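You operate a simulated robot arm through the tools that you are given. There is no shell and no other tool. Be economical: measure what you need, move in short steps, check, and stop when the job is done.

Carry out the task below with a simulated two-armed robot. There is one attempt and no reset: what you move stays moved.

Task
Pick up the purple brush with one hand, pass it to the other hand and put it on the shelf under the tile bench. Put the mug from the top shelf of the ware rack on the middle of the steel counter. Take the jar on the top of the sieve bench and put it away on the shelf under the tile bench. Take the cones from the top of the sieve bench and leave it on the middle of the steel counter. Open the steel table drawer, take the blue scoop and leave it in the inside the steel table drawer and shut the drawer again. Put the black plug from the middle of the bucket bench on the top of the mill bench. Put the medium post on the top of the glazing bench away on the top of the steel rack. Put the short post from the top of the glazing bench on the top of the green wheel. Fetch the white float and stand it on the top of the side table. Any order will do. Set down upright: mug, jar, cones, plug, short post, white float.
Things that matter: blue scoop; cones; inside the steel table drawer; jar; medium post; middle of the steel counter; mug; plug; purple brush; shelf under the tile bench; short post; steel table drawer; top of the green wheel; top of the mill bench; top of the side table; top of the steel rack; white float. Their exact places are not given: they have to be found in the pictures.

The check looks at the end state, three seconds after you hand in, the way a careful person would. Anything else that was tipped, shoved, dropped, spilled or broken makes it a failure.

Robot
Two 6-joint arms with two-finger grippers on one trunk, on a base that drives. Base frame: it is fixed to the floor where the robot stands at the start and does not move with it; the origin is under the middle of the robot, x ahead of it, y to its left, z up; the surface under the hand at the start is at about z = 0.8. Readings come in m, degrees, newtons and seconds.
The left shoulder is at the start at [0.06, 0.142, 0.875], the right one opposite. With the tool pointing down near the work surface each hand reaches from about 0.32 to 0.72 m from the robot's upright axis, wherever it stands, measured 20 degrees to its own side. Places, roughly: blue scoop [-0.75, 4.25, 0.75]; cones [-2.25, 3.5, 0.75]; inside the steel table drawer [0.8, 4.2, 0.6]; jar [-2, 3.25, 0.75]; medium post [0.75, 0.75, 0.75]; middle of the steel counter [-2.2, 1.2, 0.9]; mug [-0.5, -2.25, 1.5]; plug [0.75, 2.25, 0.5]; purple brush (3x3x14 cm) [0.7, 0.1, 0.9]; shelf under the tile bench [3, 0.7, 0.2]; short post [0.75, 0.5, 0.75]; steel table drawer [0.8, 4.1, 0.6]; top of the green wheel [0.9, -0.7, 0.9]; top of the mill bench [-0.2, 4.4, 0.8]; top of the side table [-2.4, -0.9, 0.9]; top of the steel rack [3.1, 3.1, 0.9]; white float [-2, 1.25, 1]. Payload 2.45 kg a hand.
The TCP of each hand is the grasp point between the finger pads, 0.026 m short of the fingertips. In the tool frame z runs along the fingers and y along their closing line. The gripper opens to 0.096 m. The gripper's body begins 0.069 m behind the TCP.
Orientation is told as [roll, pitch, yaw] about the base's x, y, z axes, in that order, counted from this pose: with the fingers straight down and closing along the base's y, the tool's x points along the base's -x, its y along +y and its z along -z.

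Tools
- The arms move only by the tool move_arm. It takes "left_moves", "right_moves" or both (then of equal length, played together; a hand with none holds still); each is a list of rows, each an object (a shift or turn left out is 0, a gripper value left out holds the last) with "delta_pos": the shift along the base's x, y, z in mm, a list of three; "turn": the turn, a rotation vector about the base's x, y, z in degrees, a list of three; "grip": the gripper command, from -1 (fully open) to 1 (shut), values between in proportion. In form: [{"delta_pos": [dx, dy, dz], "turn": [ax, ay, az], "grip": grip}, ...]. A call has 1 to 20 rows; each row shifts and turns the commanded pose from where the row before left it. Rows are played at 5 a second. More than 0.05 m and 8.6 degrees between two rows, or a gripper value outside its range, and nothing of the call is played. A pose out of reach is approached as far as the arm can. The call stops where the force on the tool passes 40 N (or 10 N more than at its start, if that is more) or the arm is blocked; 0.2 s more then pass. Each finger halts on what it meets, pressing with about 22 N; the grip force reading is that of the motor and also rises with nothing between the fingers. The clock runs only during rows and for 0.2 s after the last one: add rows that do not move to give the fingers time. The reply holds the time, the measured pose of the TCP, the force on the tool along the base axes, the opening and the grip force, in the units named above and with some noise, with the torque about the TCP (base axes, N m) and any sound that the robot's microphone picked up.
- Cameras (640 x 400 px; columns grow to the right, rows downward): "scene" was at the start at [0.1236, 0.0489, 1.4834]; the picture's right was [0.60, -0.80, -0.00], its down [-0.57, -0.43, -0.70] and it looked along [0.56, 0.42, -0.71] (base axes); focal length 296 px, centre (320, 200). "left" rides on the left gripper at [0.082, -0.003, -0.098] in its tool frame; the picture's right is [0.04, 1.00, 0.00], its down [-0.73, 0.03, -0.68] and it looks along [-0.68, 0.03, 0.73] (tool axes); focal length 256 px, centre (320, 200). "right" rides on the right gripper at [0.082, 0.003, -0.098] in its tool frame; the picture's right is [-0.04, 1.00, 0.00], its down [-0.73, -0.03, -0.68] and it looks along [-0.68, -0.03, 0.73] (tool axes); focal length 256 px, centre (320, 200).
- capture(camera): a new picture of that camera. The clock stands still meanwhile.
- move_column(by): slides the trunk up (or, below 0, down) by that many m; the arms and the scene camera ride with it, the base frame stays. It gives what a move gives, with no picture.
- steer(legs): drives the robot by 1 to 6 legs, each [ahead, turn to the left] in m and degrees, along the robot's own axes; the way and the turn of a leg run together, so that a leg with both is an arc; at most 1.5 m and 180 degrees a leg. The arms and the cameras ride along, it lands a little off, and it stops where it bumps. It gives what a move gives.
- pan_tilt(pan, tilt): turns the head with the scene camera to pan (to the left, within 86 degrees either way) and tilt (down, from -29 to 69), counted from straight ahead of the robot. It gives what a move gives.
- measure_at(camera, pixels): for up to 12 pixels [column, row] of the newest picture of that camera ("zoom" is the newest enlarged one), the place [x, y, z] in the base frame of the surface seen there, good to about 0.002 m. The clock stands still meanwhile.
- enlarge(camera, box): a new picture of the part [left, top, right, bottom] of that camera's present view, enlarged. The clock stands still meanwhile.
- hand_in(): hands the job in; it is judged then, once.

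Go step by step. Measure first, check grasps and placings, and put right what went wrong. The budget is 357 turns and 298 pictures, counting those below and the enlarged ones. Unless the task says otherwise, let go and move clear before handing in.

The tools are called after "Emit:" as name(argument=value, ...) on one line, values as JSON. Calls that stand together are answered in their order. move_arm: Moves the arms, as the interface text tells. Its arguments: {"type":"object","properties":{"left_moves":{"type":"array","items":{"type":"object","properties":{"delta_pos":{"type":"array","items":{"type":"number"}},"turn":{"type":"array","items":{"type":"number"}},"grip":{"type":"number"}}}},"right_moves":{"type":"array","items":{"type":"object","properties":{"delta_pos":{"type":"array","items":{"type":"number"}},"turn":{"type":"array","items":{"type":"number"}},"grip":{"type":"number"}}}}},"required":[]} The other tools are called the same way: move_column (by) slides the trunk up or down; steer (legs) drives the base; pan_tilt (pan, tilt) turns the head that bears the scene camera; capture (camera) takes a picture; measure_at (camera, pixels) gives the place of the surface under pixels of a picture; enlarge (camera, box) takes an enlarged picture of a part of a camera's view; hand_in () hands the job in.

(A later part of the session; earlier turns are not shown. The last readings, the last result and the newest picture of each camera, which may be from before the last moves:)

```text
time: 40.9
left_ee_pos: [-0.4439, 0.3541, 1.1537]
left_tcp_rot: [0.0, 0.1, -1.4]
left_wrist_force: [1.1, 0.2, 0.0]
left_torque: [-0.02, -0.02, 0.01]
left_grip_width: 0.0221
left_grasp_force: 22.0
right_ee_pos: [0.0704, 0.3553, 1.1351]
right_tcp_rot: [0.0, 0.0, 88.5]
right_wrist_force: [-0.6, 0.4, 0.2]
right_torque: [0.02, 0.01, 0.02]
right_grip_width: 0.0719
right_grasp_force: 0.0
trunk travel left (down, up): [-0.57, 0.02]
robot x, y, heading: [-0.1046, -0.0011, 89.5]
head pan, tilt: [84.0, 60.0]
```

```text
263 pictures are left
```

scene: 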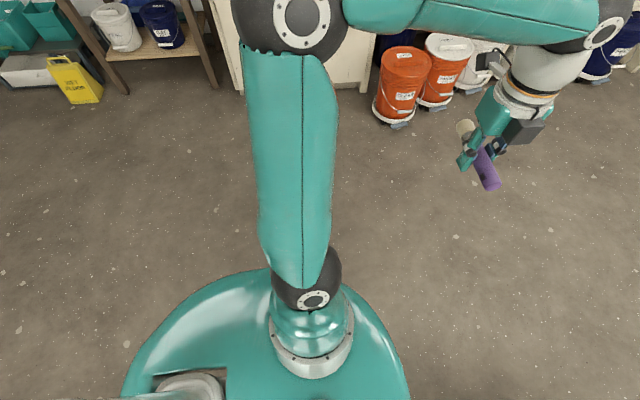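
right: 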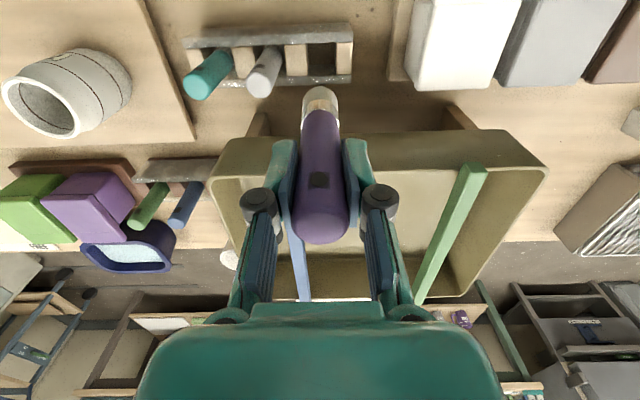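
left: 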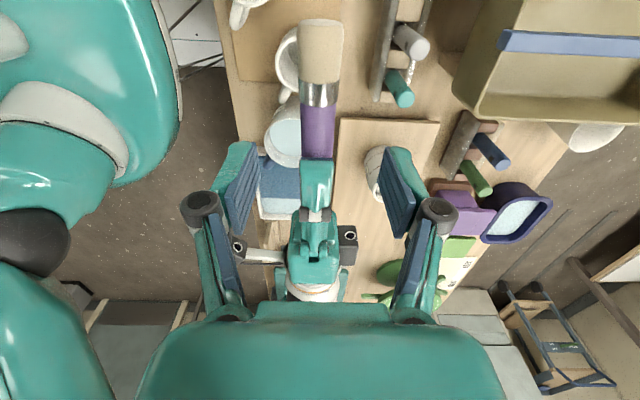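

The turn completed without obstruction, so I continue: drive 0.72 m along +y, turn back in two halves and advance.

Emit:
steer(legs=[[0.71, 0], [0, -45], [0, -45], [0.22, 0]])

Emit:
pan_tilt(pan=0, tilt=50)

Emit:
capture(camera="scene")

```text
time: 49.1
left_ee_pos: [0.2059, 1.1004, 1.1529]
left_tcp_rot: [-0.1, 0.1, -83.3]
left_wrist_force: [-0.5, 0.5, 0.1]
left_torque: [0.03, 0.07, -0.02]
left_grip_width: 0.0221
left_grasp_force: 21.9
right_ee_pos: [0.28, 0.5897, 1.1355]
right_tcp_rot: [0.1, 0.2, 6.8]
right_wrist_force: [0.4, -0.4, 0.4]
right_torque: [0.0, 0.04, -0.01]
right_grip_width: 0.072
right_grasp_force: 0.0
trunk travel left (down, up): [-0.57, 0.02]
robot x, y, heading: [-0.1079, 0.7568, 6.8]
head pan, tilt: [84.0, 60.0]
stopped in leg 3: the robot was blocked; the commanded pose is now the measured one
```

```text
time: 50.7
left_ee_pos: [0.2041, 1.1021, 1.154]
left_tcp_rot: [-0.1, 0.0, -83.2]
left_wrist_force: [0.2, -0.7, -0.1]
left_torque: [0.01, 0.01, 0.01]
left_grip_width: 0.0218
left_grasp_force: 20.9
right_ee_pos: [0.2798, 0.5924, 1.1356]
right_tcp_rot: [-0.1, 0.1, 6.8]
right_wrist_force: [0.9, 0.1, -0.7]
right_torque: [0.0, -0.01, 0.0]
right_grip_width: 0.072
right_grasp_force: 0.2
trunk travel left (down, up): [-0.57, 0.02]
robot x, y, heading: [-0.111, 0.7557, 6.7]
head pan, tilt: [0.0, 50.0]
```

```text
262 pictures are left
```

scene: 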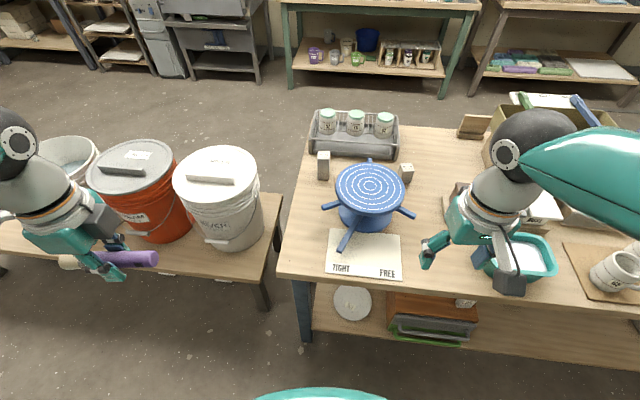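

Again it stopped ~7° early without visible contact. I finish the turn and advance.

Emit:
steer(legs=[[0, -6.5], [0.22, 0]])

Emit:
capture(camera="scene")

```text
time: 53.0
left_ee_pos: [0.4593, 1.0688, 1.1528]
left_tcp_rot: [-0.1, 0.0, -89.3]
left_wrist_force: [0.1, 0.3, -0.2]
left_torque: [-0.01, 0.04, -0.01]
left_grip_width: 0.0218
left_grasp_force: 22.1
right_ee_pos: [0.4785, 0.5528, 1.1357]
right_tcp_rot: [0.0, 0.2, 0.6]
right_wrist_force: [0.0, 0.1, -1.3]
right_torque: [0.0, 0.04, -0.03]
right_grip_width: 0.072
right_grasp_force: 0.1
trunk travel left (down, up): [-0.57, 0.02]
robot x, y, heading: [0.1114, 0.7578, 0.5]
head pan, tilt: [0.0, 50.0]
```

```text
261 pictures are left
```

scene: 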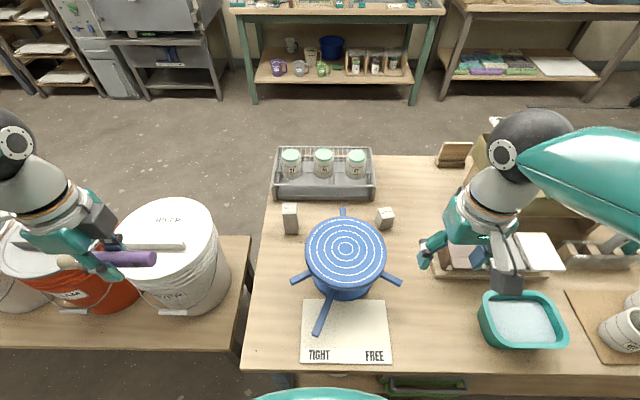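

Now at (0.111,0.758). I measure both posts' faces.

Emit:
enlarge(camera="scene", box=[260, 180, 420, 280])

Emit:
measure_at(camera="scene", pixels=[[386, 211], [379, 211], [392, 211], [387, 224], [380, 223], [290, 207], [284, 207], [296, 207], [290, 225], [345, 250], [385, 260], [342, 212]])

```text
4.00 times, centred on (340, 230) of scene
```

zoom: 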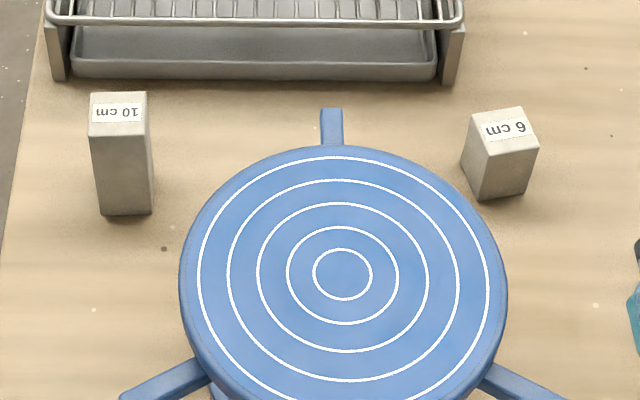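

```text
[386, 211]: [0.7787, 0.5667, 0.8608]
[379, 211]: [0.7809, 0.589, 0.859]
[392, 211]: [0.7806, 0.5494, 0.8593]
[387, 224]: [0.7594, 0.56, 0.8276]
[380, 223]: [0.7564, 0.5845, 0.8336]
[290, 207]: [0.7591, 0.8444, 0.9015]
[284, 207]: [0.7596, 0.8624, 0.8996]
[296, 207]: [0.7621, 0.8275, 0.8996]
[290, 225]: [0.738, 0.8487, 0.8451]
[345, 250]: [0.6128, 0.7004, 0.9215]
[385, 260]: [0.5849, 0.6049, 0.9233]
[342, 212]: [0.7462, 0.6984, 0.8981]
```

I measure the short post's top corners in the zoom for its yaw.

Emit:
measure_at(camera="zoom", pixels=[[477, 118], [521, 110], [537, 145], [491, 152], [506, 130], [92, 98], [144, 96], [146, 131], [92, 133], [118, 114]])

```text
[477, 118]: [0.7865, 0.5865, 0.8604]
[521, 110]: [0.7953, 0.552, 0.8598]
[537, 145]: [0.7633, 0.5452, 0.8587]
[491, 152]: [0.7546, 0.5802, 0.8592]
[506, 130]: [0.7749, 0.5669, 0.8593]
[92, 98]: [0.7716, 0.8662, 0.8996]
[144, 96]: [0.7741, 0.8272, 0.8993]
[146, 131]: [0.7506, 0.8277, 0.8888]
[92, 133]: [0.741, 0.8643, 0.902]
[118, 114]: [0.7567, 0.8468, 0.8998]
```

Short post: centre (0.775,0.566), yaw ≈14°. I move the right hand above it and turn it 14°.

Emit:
move_arm(right_moves=[{"delta_pos": [45, 2, -10], "turn": [0, 0, 7]}, {"delta_pos": [45, 2, -20], "turn": [0, 0, 6.5]}, {"delta_pos": [40, 2, -30]}, {"delta_pos": [40, 2, -30]}, {"delta_pos": [40, 2, -30]}, {"delta_pos": [40, 2, -30]}, {"delta_pos": [30, 1, -30]}, {"delta_pos": [16, 0, -30]}, {}])

Emit:
capture(camera="right")

```text
time: 55.0
left_ee_pos: [0.4588, 1.0683, 1.1537]
left_tcp_rot: [0.0, 0.0, -89.4]
left_wrist_force: [-0.2, 0.4, 0.0]
left_torque: [-0.03, 0.0, 0.02]
left_grip_width: 0.022
left_grasp_force: 21.9
right_ee_pos: [0.7751, 0.5602, 0.9283]
right_tcp_rot: [0.0, -0.1, 14.2]
right_wrist_force: [0.3, 0.1, -0.3]
right_torque: [-0.02, -0.02, 0.02]
right_grip_width: 0.0719
right_grasp_force: 0.0
trunk travel left (down, up): [-0.57, 0.02]
robot x, y, heading: [0.1092, 0.7593, 0.6]
head pan, tilt: [0.0, 50.0]
```

```text
259 pictures are left
```

right: 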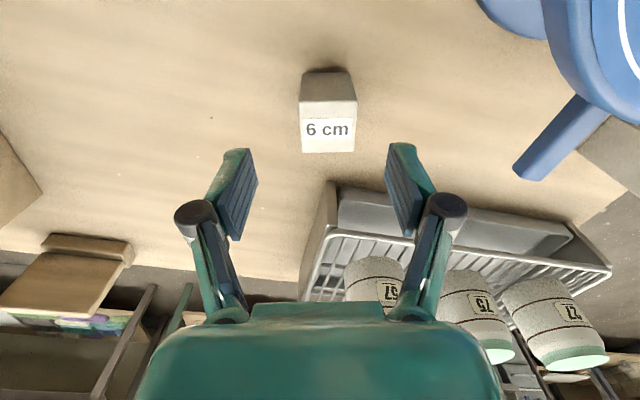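

Aligned with the "6 cm" post (right picture 328,110). I shift +6 mm in y, descend and grasp.

Emit:
move_arm(right_moves=[{"delta_pos": [0, 6, -30]}, {"delta_pos": [0, 0, -30]}, {"delta_pos": [0, 0, -30]}, {}, {"grip": 1}, {}, {}, {"delta_pos": [0, 0, 20]}, {"delta_pos": [0, 0, 40]}, {}])

Emit:
capture(camera="right")

```text
time: 57.2
left_ee_pos: [0.4593, 1.0685, 1.1536]
left_tcp_rot: [0.0, 0.0, -89.4]
left_wrist_force: [1.0, -0.2, -0.7]
left_torque: [-0.01, -0.02, 0.01]
left_grip_width: 0.0218
left_grasp_force: 22.1
right_ee_pos: [0.7733, 0.5705, 0.8956]
right_tcp_rot: [-0.1, 0.1, 14.1]
right_wrist_force: [0.4, -0.1, -1.5]
right_torque: [0.0, 0.0, 0.01]
right_grip_width: 0.0399
right_grasp_force: 22.0
trunk travel left (down, up): [-0.57, 0.02]
robot x, y, heading: [0.111, 0.7572, 0.3]
head pan, tilt: [0.0, 50.0]
```

```text
258 pictures are left
```

right: 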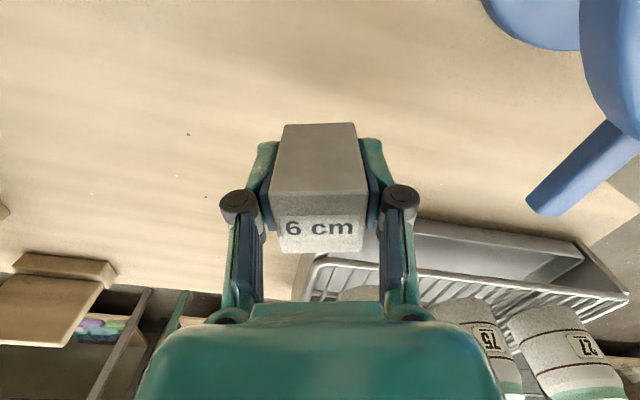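

Post held (40 mm). I lift, retract, and look down to judge the base's clearance to the bench.

Emit:
move_arm(right_moves=[{"delta_pos": [0, 0, 45]}, {"delta_pos": [0, 0, 45]}, {"delta_pos": [-20, 0, 45]}, {"delta_pos": [-30, 0, 38]}, {"delta_pos": [-45, 0, 20]}, {"delta_pos": [-45, 0, 0]}, {"delta_pos": [-45, 0, 0]}, {"delta_pos": [-45, 0, 0]}, {"delta_pos": [-45, 0, 0]}, {}])

Emit:
pan_tilt(pan=10, tilt=69)

Emit:
capture(camera="scene")

```text
time: 59.4
left_ee_pos: [0.4606, 1.0682, 1.1524]
left_tcp_rot: [-0.1, 0.0, -89.5]
left_wrist_force: [0.1, 0.3, -0.8]
left_torque: [-0.01, 0.01, 0.03]
left_grip_width: 0.0221
left_grasp_force: 21.7
right_ee_pos: [0.4998, 0.5716, 1.086]
right_tcp_rot: [0.0, 0.1, 14.1]
right_wrist_force: [0.1, -0.2, -2.4]
right_torque: [0.02, 0.04, -0.01]
right_grip_width: 0.0395
right_grasp_force: 21.7
trunk travel left (down, up): [-0.57, 0.02]
robot x, y, heading: [0.1086, 0.7583, 0.4]
head pan, tilt: [0.0, 50.0]
```

```text
time: 60.2
left_ee_pos: [0.4573, 1.0672, 1.1537]
left_tcp_rot: [0.0, 0.0, -89.3]
left_wrist_force: [0.1, 0.9, -0.6]
left_torque: [0.01, -0.01, 0.01]
left_grip_width: 0.022
left_grasp_force: 22.1
right_ee_pos: [0.5004, 0.572, 1.0865]
right_tcp_rot: [0.0, 0.1, 14.1]
right_wrist_force: [-0.7, 0.0, -1.4]
right_torque: [0.0, 0.02, 0.0]
right_grip_width: 0.0398
right_grasp_force: 21.6
trunk travel left (down, up): [-0.57, 0.02]
robot x, y, heading: [0.109, 0.7591, 0.7]
head pan, tilt: [10.0, 68.8]
```

```text
257 pictures are left
```

scene: 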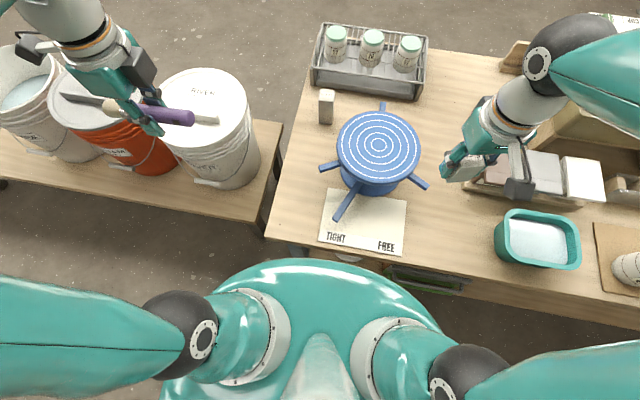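

I measure the torso's front edge and bench edge.

Emit:
measure_at(camera="scene", pixels=[[310, 264], [310, 280], [250, 275], [370, 275], [300, 245], [190, 295], [215, 80], [120, 150]])

```text
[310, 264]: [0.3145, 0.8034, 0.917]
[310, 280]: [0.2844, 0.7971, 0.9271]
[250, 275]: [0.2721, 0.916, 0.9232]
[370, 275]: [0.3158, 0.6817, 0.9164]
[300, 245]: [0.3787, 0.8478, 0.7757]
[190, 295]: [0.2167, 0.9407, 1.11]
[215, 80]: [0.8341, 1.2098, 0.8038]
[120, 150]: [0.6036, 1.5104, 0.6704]
```

Torso front is 0.21 m ahead of the axis, so x≈0.14 is safe. I drive back and over towards the green wheel at y≈−0.55.

Emit:
steer(legs=[[-0.26, 0], [0, -45], [0, -46], [1.3, 0]])

Emit:
pan_tilt(pan=40, tilt=45)

Emit:
capture(camera="scene")

```text
time: 66.1
left_ee_pos: [0.2335, 0.4759, 1.1543]
left_tcp_rot: [-0.2, 0.0, -167.1]
left_wrist_force: [-0.1, -0.5, 0.5]
left_torque: [0.06, -0.03, 0.03]
left_grip_width: 0.0218
left_grasp_force: 21.9
right_ee_pos: [-0.2438, 0.3307, 1.0848]
right_tcp_rot: [0.2, 0.1, -63.7]
right_wrist_force: [-0.6, -0.1, -2.4]
right_torque: [0.01, -0.03, 0.01]
right_grip_width: 0.0396
right_grasp_force: 21.9
trunk travel left (down, up): [-0.57, 0.02]
robot x, y, heading: [-0.1039, 0.7632, -78.4]
head pan, tilt: [10.0, 68.8]
stopped in leg 3: the robot was blocked; the commanded pose is now the measured one
```

```text
time: 67.0
left_ee_pos: [0.2344, 0.4758, 1.1542]
left_tcp_rot: [-0.2, 0.0, -167.2]
left_wrist_force: [-0.7, 0.6, -0.6]
left_torque: [0.05, 0.0, 0.01]
left_grip_width: 0.0219
left_grasp_force: 22.3
right_ee_pos: [-0.2423, 0.3312, 1.0867]
right_tcp_rot: [0.0, 0.1, -63.7]
right_wrist_force: [-0.3, 0.1, -1.0]
right_torque: [0.02, 0.0, 0.01]
right_grip_width: 0.0395
right_grasp_force: 22.0
trunk travel left (down, up): [-0.57, 0.02]
robot x, y, heading: [-0.1043, 0.7627, -78.5]
head pan, tilt: [40.0, 45.0]
```

```text
256 pictures are left
```

scene: 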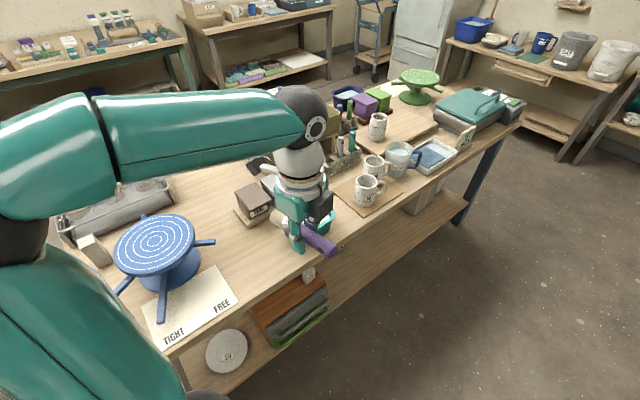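

Again halted short in the turn with nothing near. I finish the turn and drive on.

Emit:
steer(legs=[[0, -11.5]])

Emit:
steer(legs=[[1.3, 0], [0, 30], [0, 30], [0, 30]])

Emit:
pan_tilt(pan=-10, tilt=45)

Emit:
capture(camera="scene")

```text
time: 68.2
left_ee_pos: [0.1699, 0.4127, 1.1543]
left_tcp_rot: [0.0, 0.0, -178.9]
left_wrist_force: [0.4, 0.7, -0.6]
left_torque: [-0.02, 0.01, -0.01]
left_grip_width: 0.0218
left_grasp_force: 22.0
right_ee_pos: [-0.3255, 0.3692, 1.0856]
right_tcp_rot: [0.0, 0.1, -75.4]
right_wrist_force: [-1.1, 0.2, -2.1]
right_torque: [0.02, 0.0, 0.0]
right_grip_width: 0.0399
right_grasp_force: 21.9
trunk travel left (down, up): [-0.57, 0.02]
robot x, y, heading: [-0.0979, 0.7647, -90.1]
head pan, tilt: [40.0, 45.0]
```

```text
time: 78.9
left_ee_pos: [0.3159, -0.3325, 1.1544]
left_tcp_rot: [-0.2, -0.2, -104.5]
left_wrist_force: [0.3, 0.9, -1.2]
left_torque: [-0.07, 0.01, -0.01]
left_grip_width: 0.0219
left_grasp_force: 22.1
right_ee_pos: [0.2244, -0.8221, 1.087]
right_tcp_rot: [-0.1, 0.2, -1.0]
right_wrist_force: [0.6, 0.7, -2.5]
right_torque: [-0.02, 0.03, 0.01]
right_grip_width: 0.0397
right_grasp_force: 21.8
trunk travel left (down, up): [-0.57, 0.02]
robot x, y, heading: [-0.1065, -0.5399, -14.9]
head pan, tilt: [40.0, 45.0]
stopped in leg 4: the robot was blocked; the commanded pose is now the measured one
```

```text
time: 80.1
left_ee_pos: [0.3148, -0.3344, 1.1545]
left_tcp_rot: [0.0, 0.1, -104.5]
left_wrist_force: [0.0, 0.1, -0.3]
left_torque: [0.0, -0.02, -0.01]
left_grip_width: 0.022
left_grasp_force: 21.7
right_ee_pos: [0.2238, -0.8243, 1.0886]
right_tcp_rot: [0.0, 0.1, -1.0]
right_wrist_force: [-0.5, -0.1, -2.1]
right_torque: [-0.04, 0.02, 0.0]
right_grip_width: 0.0397
right_grasp_force: 21.8
trunk travel left (down, up): [-0.57, 0.02]
robot x, y, heading: [-0.1106, -0.5341, -14.7]
head pan, tilt: [-10.0, 45.0]
```

```text
255 pictures are left
```

scene: 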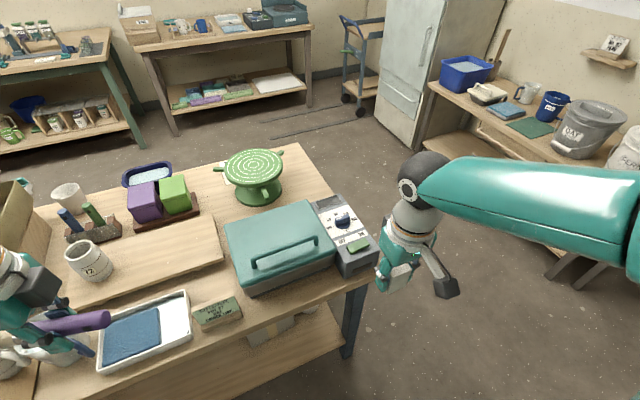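

I measure the wheel and the bench's right end.

Emit:
measure_at(camera="scene", pixels=[[253, 166], [228, 168], [281, 166], [253, 150], [254, 181], [265, 185], [275, 195], [320, 155], [330, 190], [350, 265], [380, 258], [285, 285]])

Emit:
enlarge(camera="scene", box=[180, 120, 400, 300])

```text
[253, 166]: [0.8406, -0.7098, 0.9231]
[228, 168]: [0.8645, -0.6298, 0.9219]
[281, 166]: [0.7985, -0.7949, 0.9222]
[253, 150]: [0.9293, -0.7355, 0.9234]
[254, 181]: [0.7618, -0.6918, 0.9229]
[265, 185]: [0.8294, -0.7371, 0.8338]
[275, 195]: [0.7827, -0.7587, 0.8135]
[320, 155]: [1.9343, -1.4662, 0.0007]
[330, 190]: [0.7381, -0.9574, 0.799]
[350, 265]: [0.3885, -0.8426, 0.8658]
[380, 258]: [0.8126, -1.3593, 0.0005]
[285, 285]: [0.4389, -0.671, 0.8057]
```

```text
2.22 times, centred on (290, 210) of scene
```

zoom: 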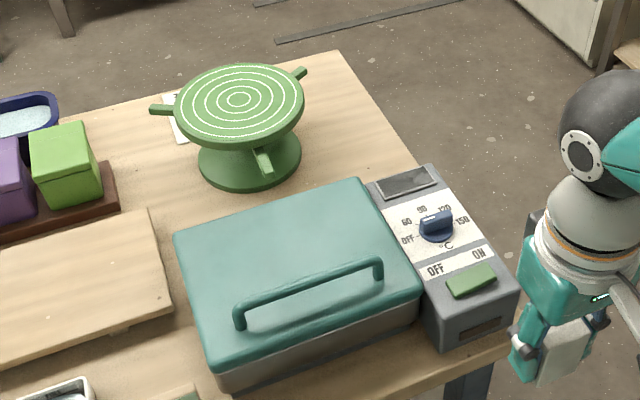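

Wheel top centre is (0.845,−0.710), z 0.923. I square up and advance to x≈0.14.

Emit:
steer(legs=[[0, 14.7]])

Emit:
steer(legs=[[0.25, 0]])

Emit:
move_column(by=0.02)

```text
time: 81.5
left_ee_pos: [0.2474, -0.2337, 1.1556]
left_tcp_rot: [-0.1, 0.1, -89.5]
left_wrist_force: [-0.4, 0.1, -1.0]
left_torque: [0.02, 0.04, -0.02]
left_grip_width: 0.022
left_grasp_force: 22.2
right_ee_pos: [0.2878, -0.7288, 1.088]
right_tcp_rot: [0.0, 0.1, 14.0]
right_wrist_force: [-0.3, -0.1, -1.2]
right_torque: [-0.02, 0.0, 0.01]
right_grip_width: 0.0396
right_grasp_force: 21.7
trunk travel left (down, up): [-0.57, 0.02]
robot x, y, heading: [-0.1049, -0.5442, 0.4]
head pan, tilt: [-10.0, 45.0]
```

```text
time: 83.3
left_ee_pos: [0.477, -0.2333, 1.1569]
left_tcp_rot: [-0.1, -0.2, -89.9]
left_wrist_force: [-1.1, 0.2, -0.7]
left_torque: [-0.02, 0.01, -0.01]
left_grip_width: 0.0219
left_grasp_force: 22.0
right_ee_pos: [0.5132, -0.73, 1.0894]
right_tcp_rot: [-0.1, 0.0, 13.5]
right_wrist_force: [-0.6, 0.4, -1.8]
right_torque: [-0.04, 0.0, 0.04]
right_grip_width: 0.0396
right_grasp_force: 21.4
trunk travel left (down, up): [-0.57, 0.02]
robot x, y, heading: [0.1195, -0.5474, -0.5]
head pan, tilt: [-10.0, 45.0]
stopped in leg 1: the robot was blocked; the commanded pose is now the measured one
```

```text
time: 84.0
left_ee_pos: [0.4797, -0.2331, 1.176]
left_tcp_rot: [-0.3, 0.0, -89.8]
left_wrist_force: [-0.5, -0.6, -0.1]
left_torque: [-0.02, 0.0, 0.01]
left_grip_width: 0.022
left_grasp_force: 21.9
right_ee_pos: [0.5162, -0.7303, 1.1092]
right_tcp_rot: [0.0, 0.2, 13.7]
right_wrist_force: [1.0, 0.0, -1.3]
right_torque: [0.0, 0.04, -0.03]
right_grip_width: 0.04
right_grasp_force: 21.8
trunk travel left (down, up): [-0.59, 0.0]
robot x, y, heading: [0.1235, -0.5437, -0.4]
head pan, tilt: [-10.0, 45.0]
```

The base touched at x≈0.12, so that's the limit. I extend the right hand toward the wheel at z≈1.0 and see how far it reaches.

Emit:
move_arm(right_moves=[{"delta_pos": [45, 2, -15]}, {"delta_pos": [45, 2, -15]}, {"delta_pos": [45, 2, -15]}, {"delta_pos": [45, 2, -15]}, {"delta_pos": [45, 2, -15]}, {"delta_pos": [40, 2, -15]}, {"delta_pos": [35, 2, -10]}, {}])

Emit:
capture(camera="scene")

Emit:
capture(camera="right")

```text
time: 85.8
left_ee_pos: [0.4795, -0.2331, 1.1759]
left_tcp_rot: [-0.1, -0.1, -89.9]
left_wrist_force: [-0.5, 0.0, -0.6]
left_torque: [-0.01, 0.01, 0.04]
left_grip_width: 0.0222
left_grasp_force: 22.2
right_ee_pos: [0.7936, -0.7129, 1.0081]
right_tcp_rot: [0.0, 0.2, 13.6]
right_wrist_force: [-0.2, 0.2, -1.9]
right_torque: [-0.04, 0.02, 0.01]
right_grip_width: 0.0396
right_grasp_force: 22.5
right hand out of reach, approached as far as the arm can: row 7
trunk travel left (down, up): [-0.59, 0.0]
robot x, y, heading: [0.1211, -0.5418, -0.2]
head pan, tilt: [-10.0, 45.0]
```

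```text
253 pictures are left
```

scene: 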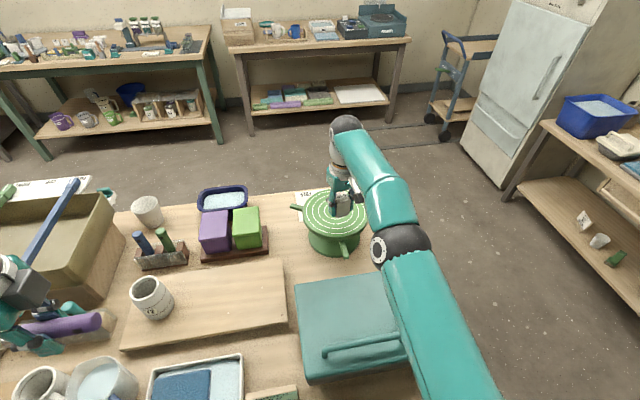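

```text
252 pictures are left
```

right: 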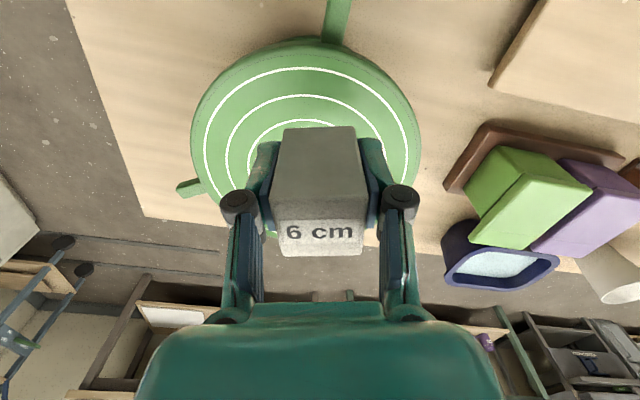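

At z 1.0 I'm at x=0.794; reach grows lower down. I go down 38 mm, then forward towards the centre.

Emit:
move_arm(right_moves=[{"delta_pos": [0, 0, -36]}, {"delta_pos": [20, 0, 0]}, {"delta_pos": [20, 0, 0]}, {}])

Emit:
capture(camera="right")

```text
time: 86.8
left_ee_pos: [0.4786, -0.2334, 1.1753]
left_tcp_rot: [-0.2, -0.1, -89.9]
left_wrist_force: [0.9, -0.1, -0.7]
left_torque: [0.0, -0.01, -0.02]
left_grip_width: 0.0218
left_grasp_force: 22.1
right_ee_pos: [0.8, -0.7145, 0.9686]
right_tcp_rot: [0.0, 0.1, 13.6]
right_wrist_force: [0.0, -0.6, -1.6]
right_torque: [0.02, -0.02, 0.0]
right_grip_width: 0.0396
right_grasp_force: 22.1
right hand out of reach, approached as far as the arm can: row 2, 3
trunk travel left (down, up): [-0.59, 0.0]
robot x, y, heading: [0.1195, -0.5467, -0.3]
head pan, tilt: [-10.0, 45.0]
```

```text
251 pictures are left
```

right: 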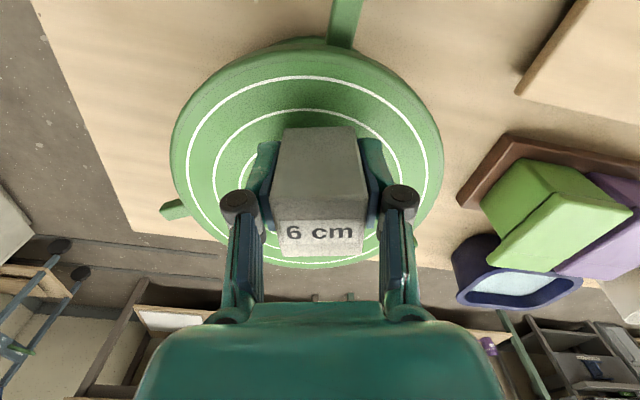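

TCP is 45 mm short of centre but the post lies fully on the 85 mm-radius disc. I lower gently until it touches and release.

Emit:
move_arm(right_moves=[{"delta_pos": [0, 0, -4]}, {"delta_pos": [0, 0, -3]}, {"delta_pos": [0, 0, -2]}, {}])

```text
time: 87.8
left_ee_pos: [0.4793, -0.2343, 1.1764]
left_tcp_rot: [-0.2, -0.2, -89.9]
left_wrist_force: [-1.2, 0.1, 0.2]
left_torque: [0.02, -0.01, 0.04]
left_grip_width: 0.0221
left_grasp_force: 21.8
right_ee_pos: [0.8006, -0.7136, 0.9585]
right_tcp_rot: [0.0, 0.2, 13.7]
right_wrist_force: [0.1, 0.2, -1.9]
right_torque: [-0.01, 0.01, 0.02]
right_grip_width: 0.0396
right_grasp_force: 22.2
trunk travel left (down, up): [-0.59, 0.0]
robot x, y, heading: [0.1213, -0.5433, -0.2]
head pan, tilt: [-10.0, 45.0]
```

No contact yet (fz −1.9). I go down a few mm more.

Emit:
move_arm(right_moves=[{"delta_pos": [0, 0, -1.5]}, {"delta_pos": [0, 0, -1.5]}, {}])

Emit:
enlarge(camera="scene", box=[280, 150, 400, 260])

```text
time: 88.6
left_ee_pos: [0.4767, -0.2334, 1.1764]
left_tcp_rot: [-0.3, -0.1, -89.9]
left_wrist_force: [0.5, 0.5, 0.1]
left_torque: [0.0, 0.03, 0.01]
left_grip_width: 0.022
left_grasp_force: 22.0
right_ee_pos: [0.8008, -0.7146, 0.9571]
right_tcp_rot: [-0.2, -0.1, 13.6]
right_wrist_force: [2.2, 2.7, 9.0]
right_torque: [-0.01, -0.28, 0.06]
right_grip_width: 0.0398
right_grasp_force: 21.6
trunk travel left (down, up): [-0.59, 0.0]
robot x, y, heading: [0.1207, -0.5443, -0.3]
head pan, tilt: [-10.0, 45.0]
```

```text
3.64 times, centred on (340, 205) of scene
```

zoom: 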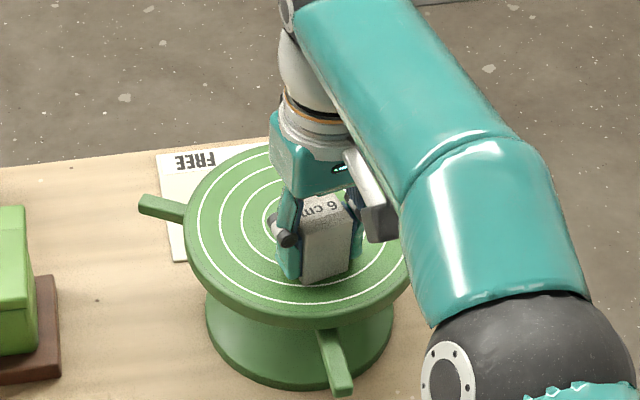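

Contact (fz +9). I open and lift straight up.

Emit:
move_arm(right_moves=[{"grip": -0.5}, {}, {}, {"delta_pos": [0, 0, 40]}, {"delta_pos": [0, 0, 40]}, {"delta_pos": [0, 0, 40]}, {"delta_pos": [-45, 0, 20]}, {"delta_pos": [-45, 0, 0]}, {"delta_pos": [-45, 0, 0]}, {"delta_pos": [-45, 0, 0]}, {"delta_pos": [-45, 0, 0]}, {"delta_pos": [-45, 0, 0]}, {}])

Emit:
steer(legs=[[-0.25, 0]])

Emit:
capture(camera="scene")

```text
time: 91.4
left_ee_pos: [0.4791, -0.2323, 1.1763]
left_tcp_rot: [-0.2, 0.0, -90.0]
left_wrist_force: [0.2, 0.1, -0.4]
left_torque: [0.0, 0.01, 0.02]
left_grip_width: 0.022
left_grasp_force: 22.1
right_ee_pos: [0.5114, -0.7107, 1.0781]
right_tcp_rot: [0.0, 0.2, 13.6]
right_wrist_force: [0.3, -0.2, -0.1]
right_torque: [-0.01, 0.0, 0.0]
right_grip_width: 0.0719
right_grasp_force: 0.1
right hand out of reach, approached as far as the arm can: row 4, 5, 6
trunk travel left (down, up): [-0.59, 0.0]
robot x, y, heading: [0.1218, -0.5434, -0.3]
head pan, tilt: [-10.0, 45.0]
```

```text
time: 93.2
left_ee_pos: [0.2295, -0.2323, 1.1767]
left_tcp_rot: [-0.1, -0.1, -90.3]
left_wrist_force: [-0.5, 0.8, -0.5]
left_torque: [-0.03, -0.09, -0.02]
left_grip_width: 0.0218
left_grasp_force: 22.1
right_ee_pos: [0.2586, -0.7119, 1.0788]
right_tcp_rot: [-0.1, 0.1, 13.2]
right_wrist_force: [0.2, -0.4, -0.2]
right_torque: [0.0, -0.01, -0.02]
right_grip_width: 0.0721
right_grasp_force: 0.1
trunk travel left (down, up): [-0.59, 0.0]
robot x, y, heading: [-0.1293, -0.541, -0.4]
head pan, tilt: [-10.0, 45.0]
```

```text
249 pictures are left
```

scene: 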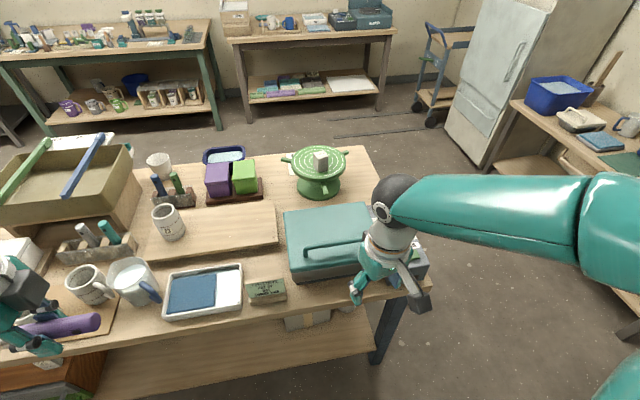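

The short post stands on the green wheel (scene 321,160). Next: drive back left to fetch the 10 cm post, robot y≈0.95.

Emit:
steer(legs=[[0, 45], [0, 45], [1.48, 0]])

```text
time: 97.7
left_ee_pos: [-0.3652, -0.1257, 1.1759]
left_tcp_rot: [-0.3, -0.2, -11.3]
left_wrist_force: [-0.1, 0.3, -0.3]
left_torque: [-0.04, -0.06, -0.04]
left_grip_width: 0.0221
left_grasp_force: 22.6
right_ee_pos: [0.1099, -0.1878, 1.0801]
right_tcp_rot: [-0.3, 0.3, 92.1]
right_wrist_force: [-1.1, 0.5, -0.3]
right_torque: [-0.02, -0.08, -0.02]
right_grip_width: 0.072
right_grasp_force: 0.0
trunk travel left (down, up): [-0.59, 0.0]
robot x, y, heading: [-0.0885, -0.5506, 80.0]
head pan, tilt: [-10.0, 45.0]
stopped in leg 2: the robot was blocked; the commanded pose is now the measured one
```

It stopped at 80° again; I finish the turn separately and drive on.

Emit:
steer(legs=[[0, 10]])

Emit:
steer(legs=[[1.45, 0]])

Emit:
steer(legs=[[0, -45]])

Emit:
steer(legs=[[0, -45]])

```text
time: 98.9
left_ee_pos: [-0.4301, -0.1824, 1.1785]
left_tcp_rot: [0.0, -0.2, -1.3]
left_wrist_force: [-0.1, -0.6, -0.3]
left_torque: [0.05, -0.04, 0.01]
left_grip_width: 0.0223
left_grasp_force: 21.7
right_ee_pos: [0.0481, -0.1609, 1.08]
right_tcp_rot: [0.0, 0.1, 102.3]
right_wrist_force: [-0.2, 0.1, 0.4]
right_torque: [0.01, 0.01, 0.05]
right_grip_width: 0.0722
right_grasp_force: 0.0
trunk travel left (down, up): [-0.59, 0.0]
robot x, y, heading: [-0.073, -0.5513, 90.4]
head pan, tilt: [-10.0, 45.0]
```

```text
time: 106.0
left_ee_pos: [-0.4355, 1.2272, 1.1769]
left_tcp_rot: [-0.2, -0.1, -0.9]
left_wrist_force: [-0.4, -0.1, -0.1]
left_torque: [-0.03, 0.02, 0.02]
left_grip_width: 0.0219
left_grasp_force: 21.5
right_ee_pos: [0.0432, 1.2528, 1.0805]
right_tcp_rot: [0.0, 0.1, 102.6]
right_wrist_force: [0.4, -0.2, -1.3]
right_torque: [-0.02, 0.0, -0.01]
right_grip_width: 0.0724
right_grasp_force: 0.0
trunk travel left (down, up): [-0.59, 0.0]
robot x, y, heading: [-0.0771, 0.8604, 90.2]
head pan, tilt: [-10.0, 45.0]
```

```text
time: 108.7
left_ee_pos: [-0.0732, 1.3716, 1.1784]
left_tcp_rot: [-0.2, -0.1, -45.6]
left_wrist_force: [-0.7, -0.2, -1.0]
left_torque: [0.01, 0.0, 0.03]
left_grip_width: 0.022
left_grasp_force: 22.2
right_ee_pos: [0.2825, 1.0525, 1.0793]
right_tcp_rot: [-0.1, 0.2, 57.8]
right_wrist_force: [-0.3, -0.1, -0.2]
right_torque: [0.0, 0.05, -0.01]
right_grip_width: 0.0723
right_grasp_force: 0.1
trunk travel left (down, up): [-0.59, 0.0]
robot x, y, heading: [-0.0974, 0.8816, 45.4]
head pan, tilt: [-10.0, 45.0]
```

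```text
time: 111.4
left_ee_pos: [0.2662, 1.2119, 1.1786]
left_tcp_rot: [-0.2, -0.1, -90.6]
left_wrist_force: [-0.2, -0.2, -0.5]
left_torque: [-0.03, -0.02, 0.0]
left_grip_width: 0.0221
left_grasp_force: 22.5
right_ee_pos: [0.2938, 0.7335, 1.081]
right_tcp_rot: [0.1, 0.2, 12.9]
right_wrist_force: [-0.4, -0.5, -0.4]
right_torque: [-0.02, -0.02, 0.0]
right_grip_width: 0.0719
right_grasp_force: 0.1
trunk travel left (down, up): [-0.59, 0.0]
robot x, y, heading: [-0.0986, 0.9074, 1.2]
head pan, tilt: [-10.0, 45.0]
```

Single legs work fine. Now forward 0.2 m, then measure the 10 cm post.

Emit:
steer(legs=[[0.2, -1]])

Emit:
capture(camera="scene")

Emit:
capture(camera="right")

```text
time: 113.0
left_ee_pos: [0.4781, 1.2056, 1.1793]
left_tcp_rot: [-0.1, -0.2, -91.9]
left_wrist_force: [-0.2, -0.6, 0.2]
left_torque: [-0.01, 0.06, 0.01]
left_grip_width: 0.0221
left_grasp_force: 22.1
right_ee_pos: [0.4968, 0.7266, 1.0818]
right_tcp_rot: [0.1, 0.3, 11.6]
right_wrist_force: [-0.5, 0.3, 0.0]
right_torque: [0.01, 0.04, 0.0]
right_grip_width: 0.0717
right_grasp_force: 0.0
trunk travel left (down, up): [-0.59, 0.0]
robot x, y, heading: [0.11, 0.9123, -0.5]
head pan, tilt: [-10.0, 45.0]
```

```text
248 pictures are left
```

scene: 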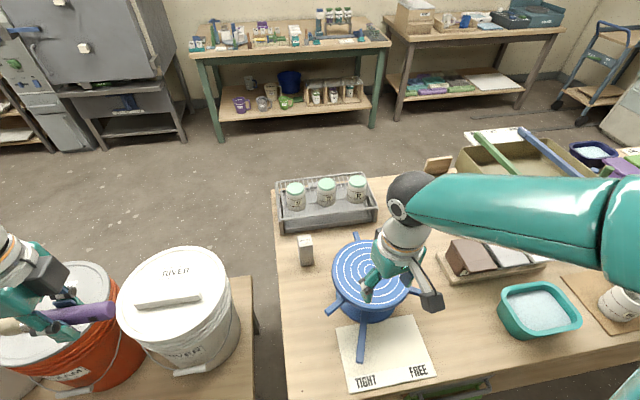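

```text
247 pictures are left
```

right: 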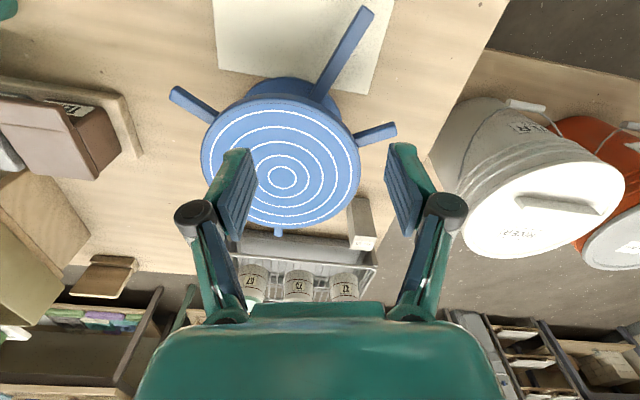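

I move the right hand over the 10 cm post at (0.757,0.847).

Emit:
measure_at(camera="scene", pixels=[[305, 241], [300, 238], [310, 238], [310, 225], [300, 228]])

Emit:
move_arm(right_moves=[{"delta_pos": [40, 20, 0], "turn": [0, 0, -8]}, {"delta_pos": [40, 20, 0]}, {"delta_pos": [40, 20, -5]}, {"delta_pos": [40, 20, -10]}, {"delta_pos": [40, 20, -20]}, {"delta_pos": [40, 20, -20]}, {"delta_pos": [20, 0, -27]}, {}])

Emit:
capture(camera="right")

```text
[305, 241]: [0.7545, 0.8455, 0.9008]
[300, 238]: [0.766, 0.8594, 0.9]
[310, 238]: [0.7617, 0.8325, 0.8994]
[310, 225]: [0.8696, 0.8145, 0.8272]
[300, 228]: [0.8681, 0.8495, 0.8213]
```

```text
time: 114.8
left_ee_pos: [0.4776, 1.2042, 1.18]
left_tcp_rot: [-0.2, -0.1, -91.9]
left_wrist_force: [0.2, 0.5, -0.2]
left_torque: [-0.01, -0.01, -0.03]
left_grip_width: 0.022
left_grasp_force: 22.3
right_ee_pos: [0.7553, 0.8454, 1.0031]
right_tcp_rot: [-0.1, 0.2, 3.5]
right_wrist_force: [-0.3, 0.0, 0.2]
right_torque: [0.01, -0.02, 0.0]
right_grip_width: 0.072
right_grasp_force: 0.0
trunk travel left (down, up): [-0.59, 0.0]
robot x, y, heading: [0.1106, 0.913, -0.5]
head pan, tilt: [-10.0, 45.0]
```

```text
246 pictures are left
```

right: 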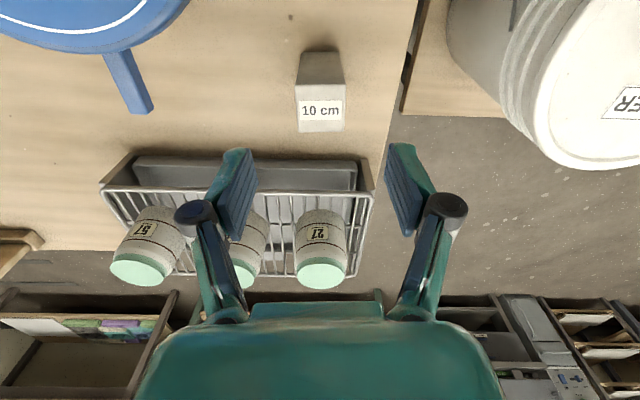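

Well aligned over "10 cm". I descend 135 mm, grasp and lift.

Emit:
move_arm(right_moves=[{"delta_pos": [1, 1, -45]}, {"delta_pos": [0, 0, -45]}, {"delta_pos": [0, 0, -45]}, {}, {"grip": 1}, {}, {}, {"delta_pos": [0, 0, 20]}, {"delta_pos": [0, 0, 45]}, {"delta_pos": [0, 0, 45]}, {"delta_pos": [0, 0, 45]}, {"delta_pos": [-20, 0, 45]}, {"delta_pos": [-40, 0, 20]}, {"delta_pos": [-45, 0, 0]}, {"delta_pos": [-45, 0, 0]}, {"delta_pos": [-45, 0, 0]}, {"delta_pos": [-45, 0, 0]}, {"delta_pos": [-40, 0, 0]}, {}])

Emit:
capture(camera="right")

```text
time: 118.8
left_ee_pos: [0.4783, 1.2067, 1.1794]
left_tcp_rot: [-0.3, -0.1, -91.9]
left_wrist_force: [0.5, 1.1, -1.3]
left_torque: [0.02, 0.02, 0.0]
left_grip_width: 0.0217
left_grasp_force: 22.0
right_ee_pos: [0.4746, 0.8465, 1.086]
right_tcp_rot: [0.0, 0.3, 3.6]
right_wrist_force: [0.9, 0.1, -4.3]
right_torque: [0.01, 0.01, -0.01]
right_grip_width: 0.0397
right_grasp_force: 22.1
trunk travel left (down, up): [-0.59, 0.0]
robot x, y, heading: [0.1072, 0.9082, -0.5]
head pan, tilt: [-10.0, 45.0]
```

```text
245 pictures are left
```

right: 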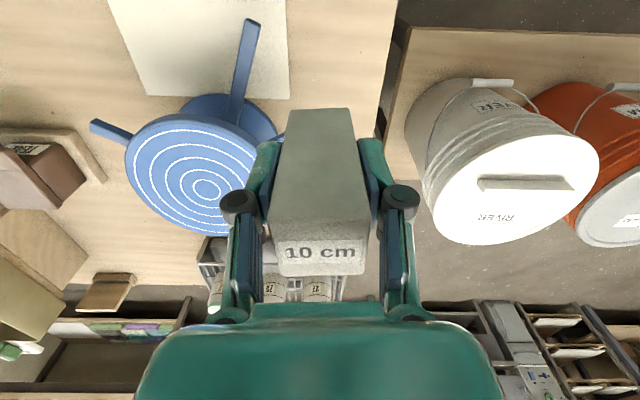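

Post held. I look left and behind the bucket bench to choose a route to the tile bench and steel rack.

Emit:
pan_tilt(pan=55, tilt=25)

Emit:
capture(camera="scene")

Emit:
measure_at(camera="scene", pixels=[[320, 210], [350, 250], [420, 200], [560, 150], [500, 210], [330, 180], [250, 160], [460, 120]])

```text
time: 120.2
left_ee_pos: [0.4773, 1.2058, 1.1799]
left_tcp_rot: [-0.2, -0.1, -91.9]
left_wrist_force: [-0.3, 0.8, -0.7]
left_torque: [-0.04, 0.01, 0.01]
left_grip_width: 0.0219
left_grasp_force: 22.7
right_ee_pos: [0.474, 0.8457, 1.0858]
right_tcp_rot: [0.0, 0.2, 3.6]
right_wrist_force: [0.3, 1.3, -3.0]
right_torque: [0.03, 0.0, 0.02]
right_grip_width: 0.0398
right_grasp_force: 22.0
trunk travel left (down, up): [-0.59, 0.0]
robot x, y, heading: [0.1058, 0.911, -0.2]
head pan, tilt: [55.0, 25.0]
```

```text
244 pictures are left
```

scene: 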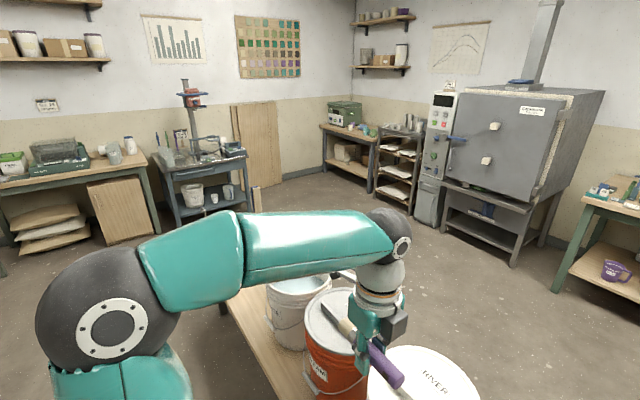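

```text
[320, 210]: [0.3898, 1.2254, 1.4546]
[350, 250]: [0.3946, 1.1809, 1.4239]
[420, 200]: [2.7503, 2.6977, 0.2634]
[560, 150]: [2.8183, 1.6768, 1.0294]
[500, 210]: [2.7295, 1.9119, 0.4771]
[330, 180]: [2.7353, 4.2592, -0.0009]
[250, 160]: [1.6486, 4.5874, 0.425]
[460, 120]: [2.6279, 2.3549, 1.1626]
```

The steel rack is at scene (400,160), front x≈2.72. I go by the left end of the bucket bench: back up, turn left, drive along y.

Emit:
steer(legs=[[-0.35, 0]])

Emit:
steer(legs=[[0, 45]])

Emit:
steer(legs=[[0, 45]])

Emit:
pan_tilt(pan=-20, tilt=25)

Emit:
capture(camera="scene")

```text
time: 122.5
left_ee_pos: [0.1292, 1.2048, 1.179]
left_tcp_rot: [0.0, -0.1, -92.4]
left_wrist_force: [-1.0, -0.7, -1.6]
left_torque: [0.01, -0.06, 0.03]
left_grip_width: 0.022
left_grasp_force: 21.5
right_ee_pos: [0.1211, 0.8466, 1.0853]
right_tcp_rot: [0.0, 0.1, 3.1]
right_wrist_force: [-1.1, -0.9, -3.0]
right_torque: [-0.03, 0.02, 0.03]
right_grip_width: 0.0394
right_grasp_force: 21.5
trunk travel left (down, up): [-0.59, 0.0]
robot x, y, heading: [-0.2452, 0.9161, -0.8]
head pan, tilt: [55.0, 25.0]
```

```text
time: 125.2
left_ee_pos: [-0.1847, 1.3827, 1.179]
left_tcp_rot: [-0.1, -0.1, -47.5]
left_wrist_force: [-0.6, 0.4, -0.1]
left_torque: [-0.01, 0.02, -0.01]
left_grip_width: 0.0222
left_grasp_force: 21.9
right_ee_pos: [0.0619, 1.1245, 1.0875]
right_tcp_rot: [0.0, 0.1, 48.0]
right_wrist_force: [-0.2, 0.5, -4.1]
right_torque: [-0.04, 0.03, -0.01]
right_grip_width: 0.0399
right_grasp_force: 22.2
trunk travel left (down, up): [-0.59, 0.0]
robot x, y, heading: [-0.2245, 0.8979, 43.7]
head pan, tilt: [55.0, 25.0]
```

```text
time: 127.9
left_ee_pos: [-0.5389, 1.2728, 1.1818]
left_tcp_rot: [-0.2, -0.1, -2.9]
left_wrist_force: [-0.6, 1.0, 0.1]
left_torque: [-0.01, 0.02, -0.01]
left_grip_width: 0.0218
left_grasp_force: 22.4
right_ee_pos: [-0.1801, 1.2616, 1.0871]
right_tcp_rot: [-0.1, 0.2, 92.4]
right_wrist_force: [-0.1, -0.2, -2.6]
right_torque: [-0.02, -0.03, 0.02]
right_grip_width: 0.0395
right_grasp_force: 22.1
trunk travel left (down, up): [-0.59, 0.0]
robot x, y, heading: [-0.196, 0.8955, 88.0]
head pan, tilt: [55.0, 25.0]
```

```text
time: 129.4
left_ee_pos: [-0.5398, 1.272, 1.1807]
left_tcp_rot: [-0.1, -0.1, -3.1]
left_wrist_force: [-0.1, -0.3, -0.8]
left_torque: [-0.03, -0.03, -0.03]
left_grip_width: 0.0219
left_grasp_force: 21.6
right_ee_pos: [-0.182, 1.2614, 1.0875]
right_tcp_rot: [-0.1, 0.2, 92.5]
right_wrist_force: [-0.3, -0.8, -2.3]
right_torque: [-0.07, -0.03, -0.02]
right_grip_width: 0.0398
right_grasp_force: 21.9
trunk travel left (down, up): [-0.59, 0.0]
robot x, y, heading: [-0.1994, 0.8961, 88.0]
head pan, tilt: [-20.0, 25.0]
```

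```text
243 pictures are left
```

scene: 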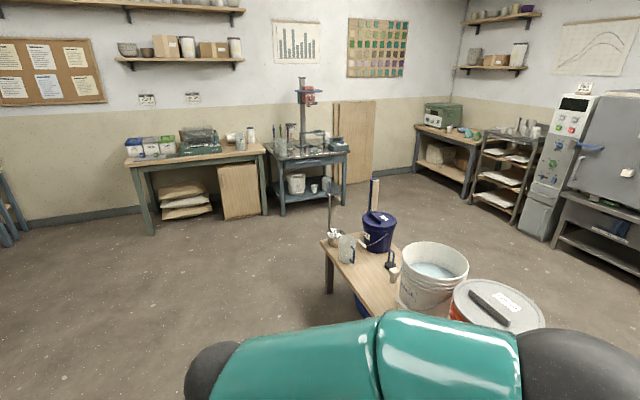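

The bucket bench ends beyond scene (335,245). I measure that, the plug at (390,262) and the mill/steel tables.

Emit:
enlarge(camera="scene", box=[310, 170, 450, 300])

Emit:
measure_at(camera="scene", pixels=[[326, 238], [390, 262], [390, 268], [345, 280], [130, 165], [265, 150], [272, 152], [347, 147], [485, 140], [540, 140], [480, 165], [310, 167]])

```text
3.08 times, centred on (380, 235) of scene
```

zoom: 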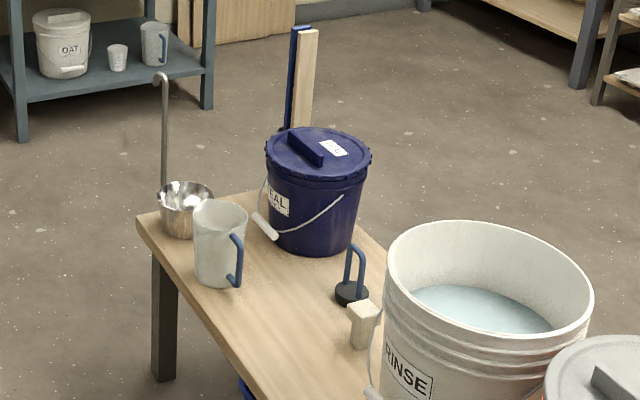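

```text
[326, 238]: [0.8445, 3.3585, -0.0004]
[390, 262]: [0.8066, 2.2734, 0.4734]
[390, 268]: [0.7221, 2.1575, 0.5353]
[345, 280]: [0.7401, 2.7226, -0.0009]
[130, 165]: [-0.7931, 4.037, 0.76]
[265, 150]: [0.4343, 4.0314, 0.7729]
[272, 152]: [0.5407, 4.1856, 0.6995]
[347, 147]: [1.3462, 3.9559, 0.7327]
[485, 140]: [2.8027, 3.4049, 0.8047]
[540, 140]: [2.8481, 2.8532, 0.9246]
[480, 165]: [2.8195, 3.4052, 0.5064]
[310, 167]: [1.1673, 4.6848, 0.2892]
```

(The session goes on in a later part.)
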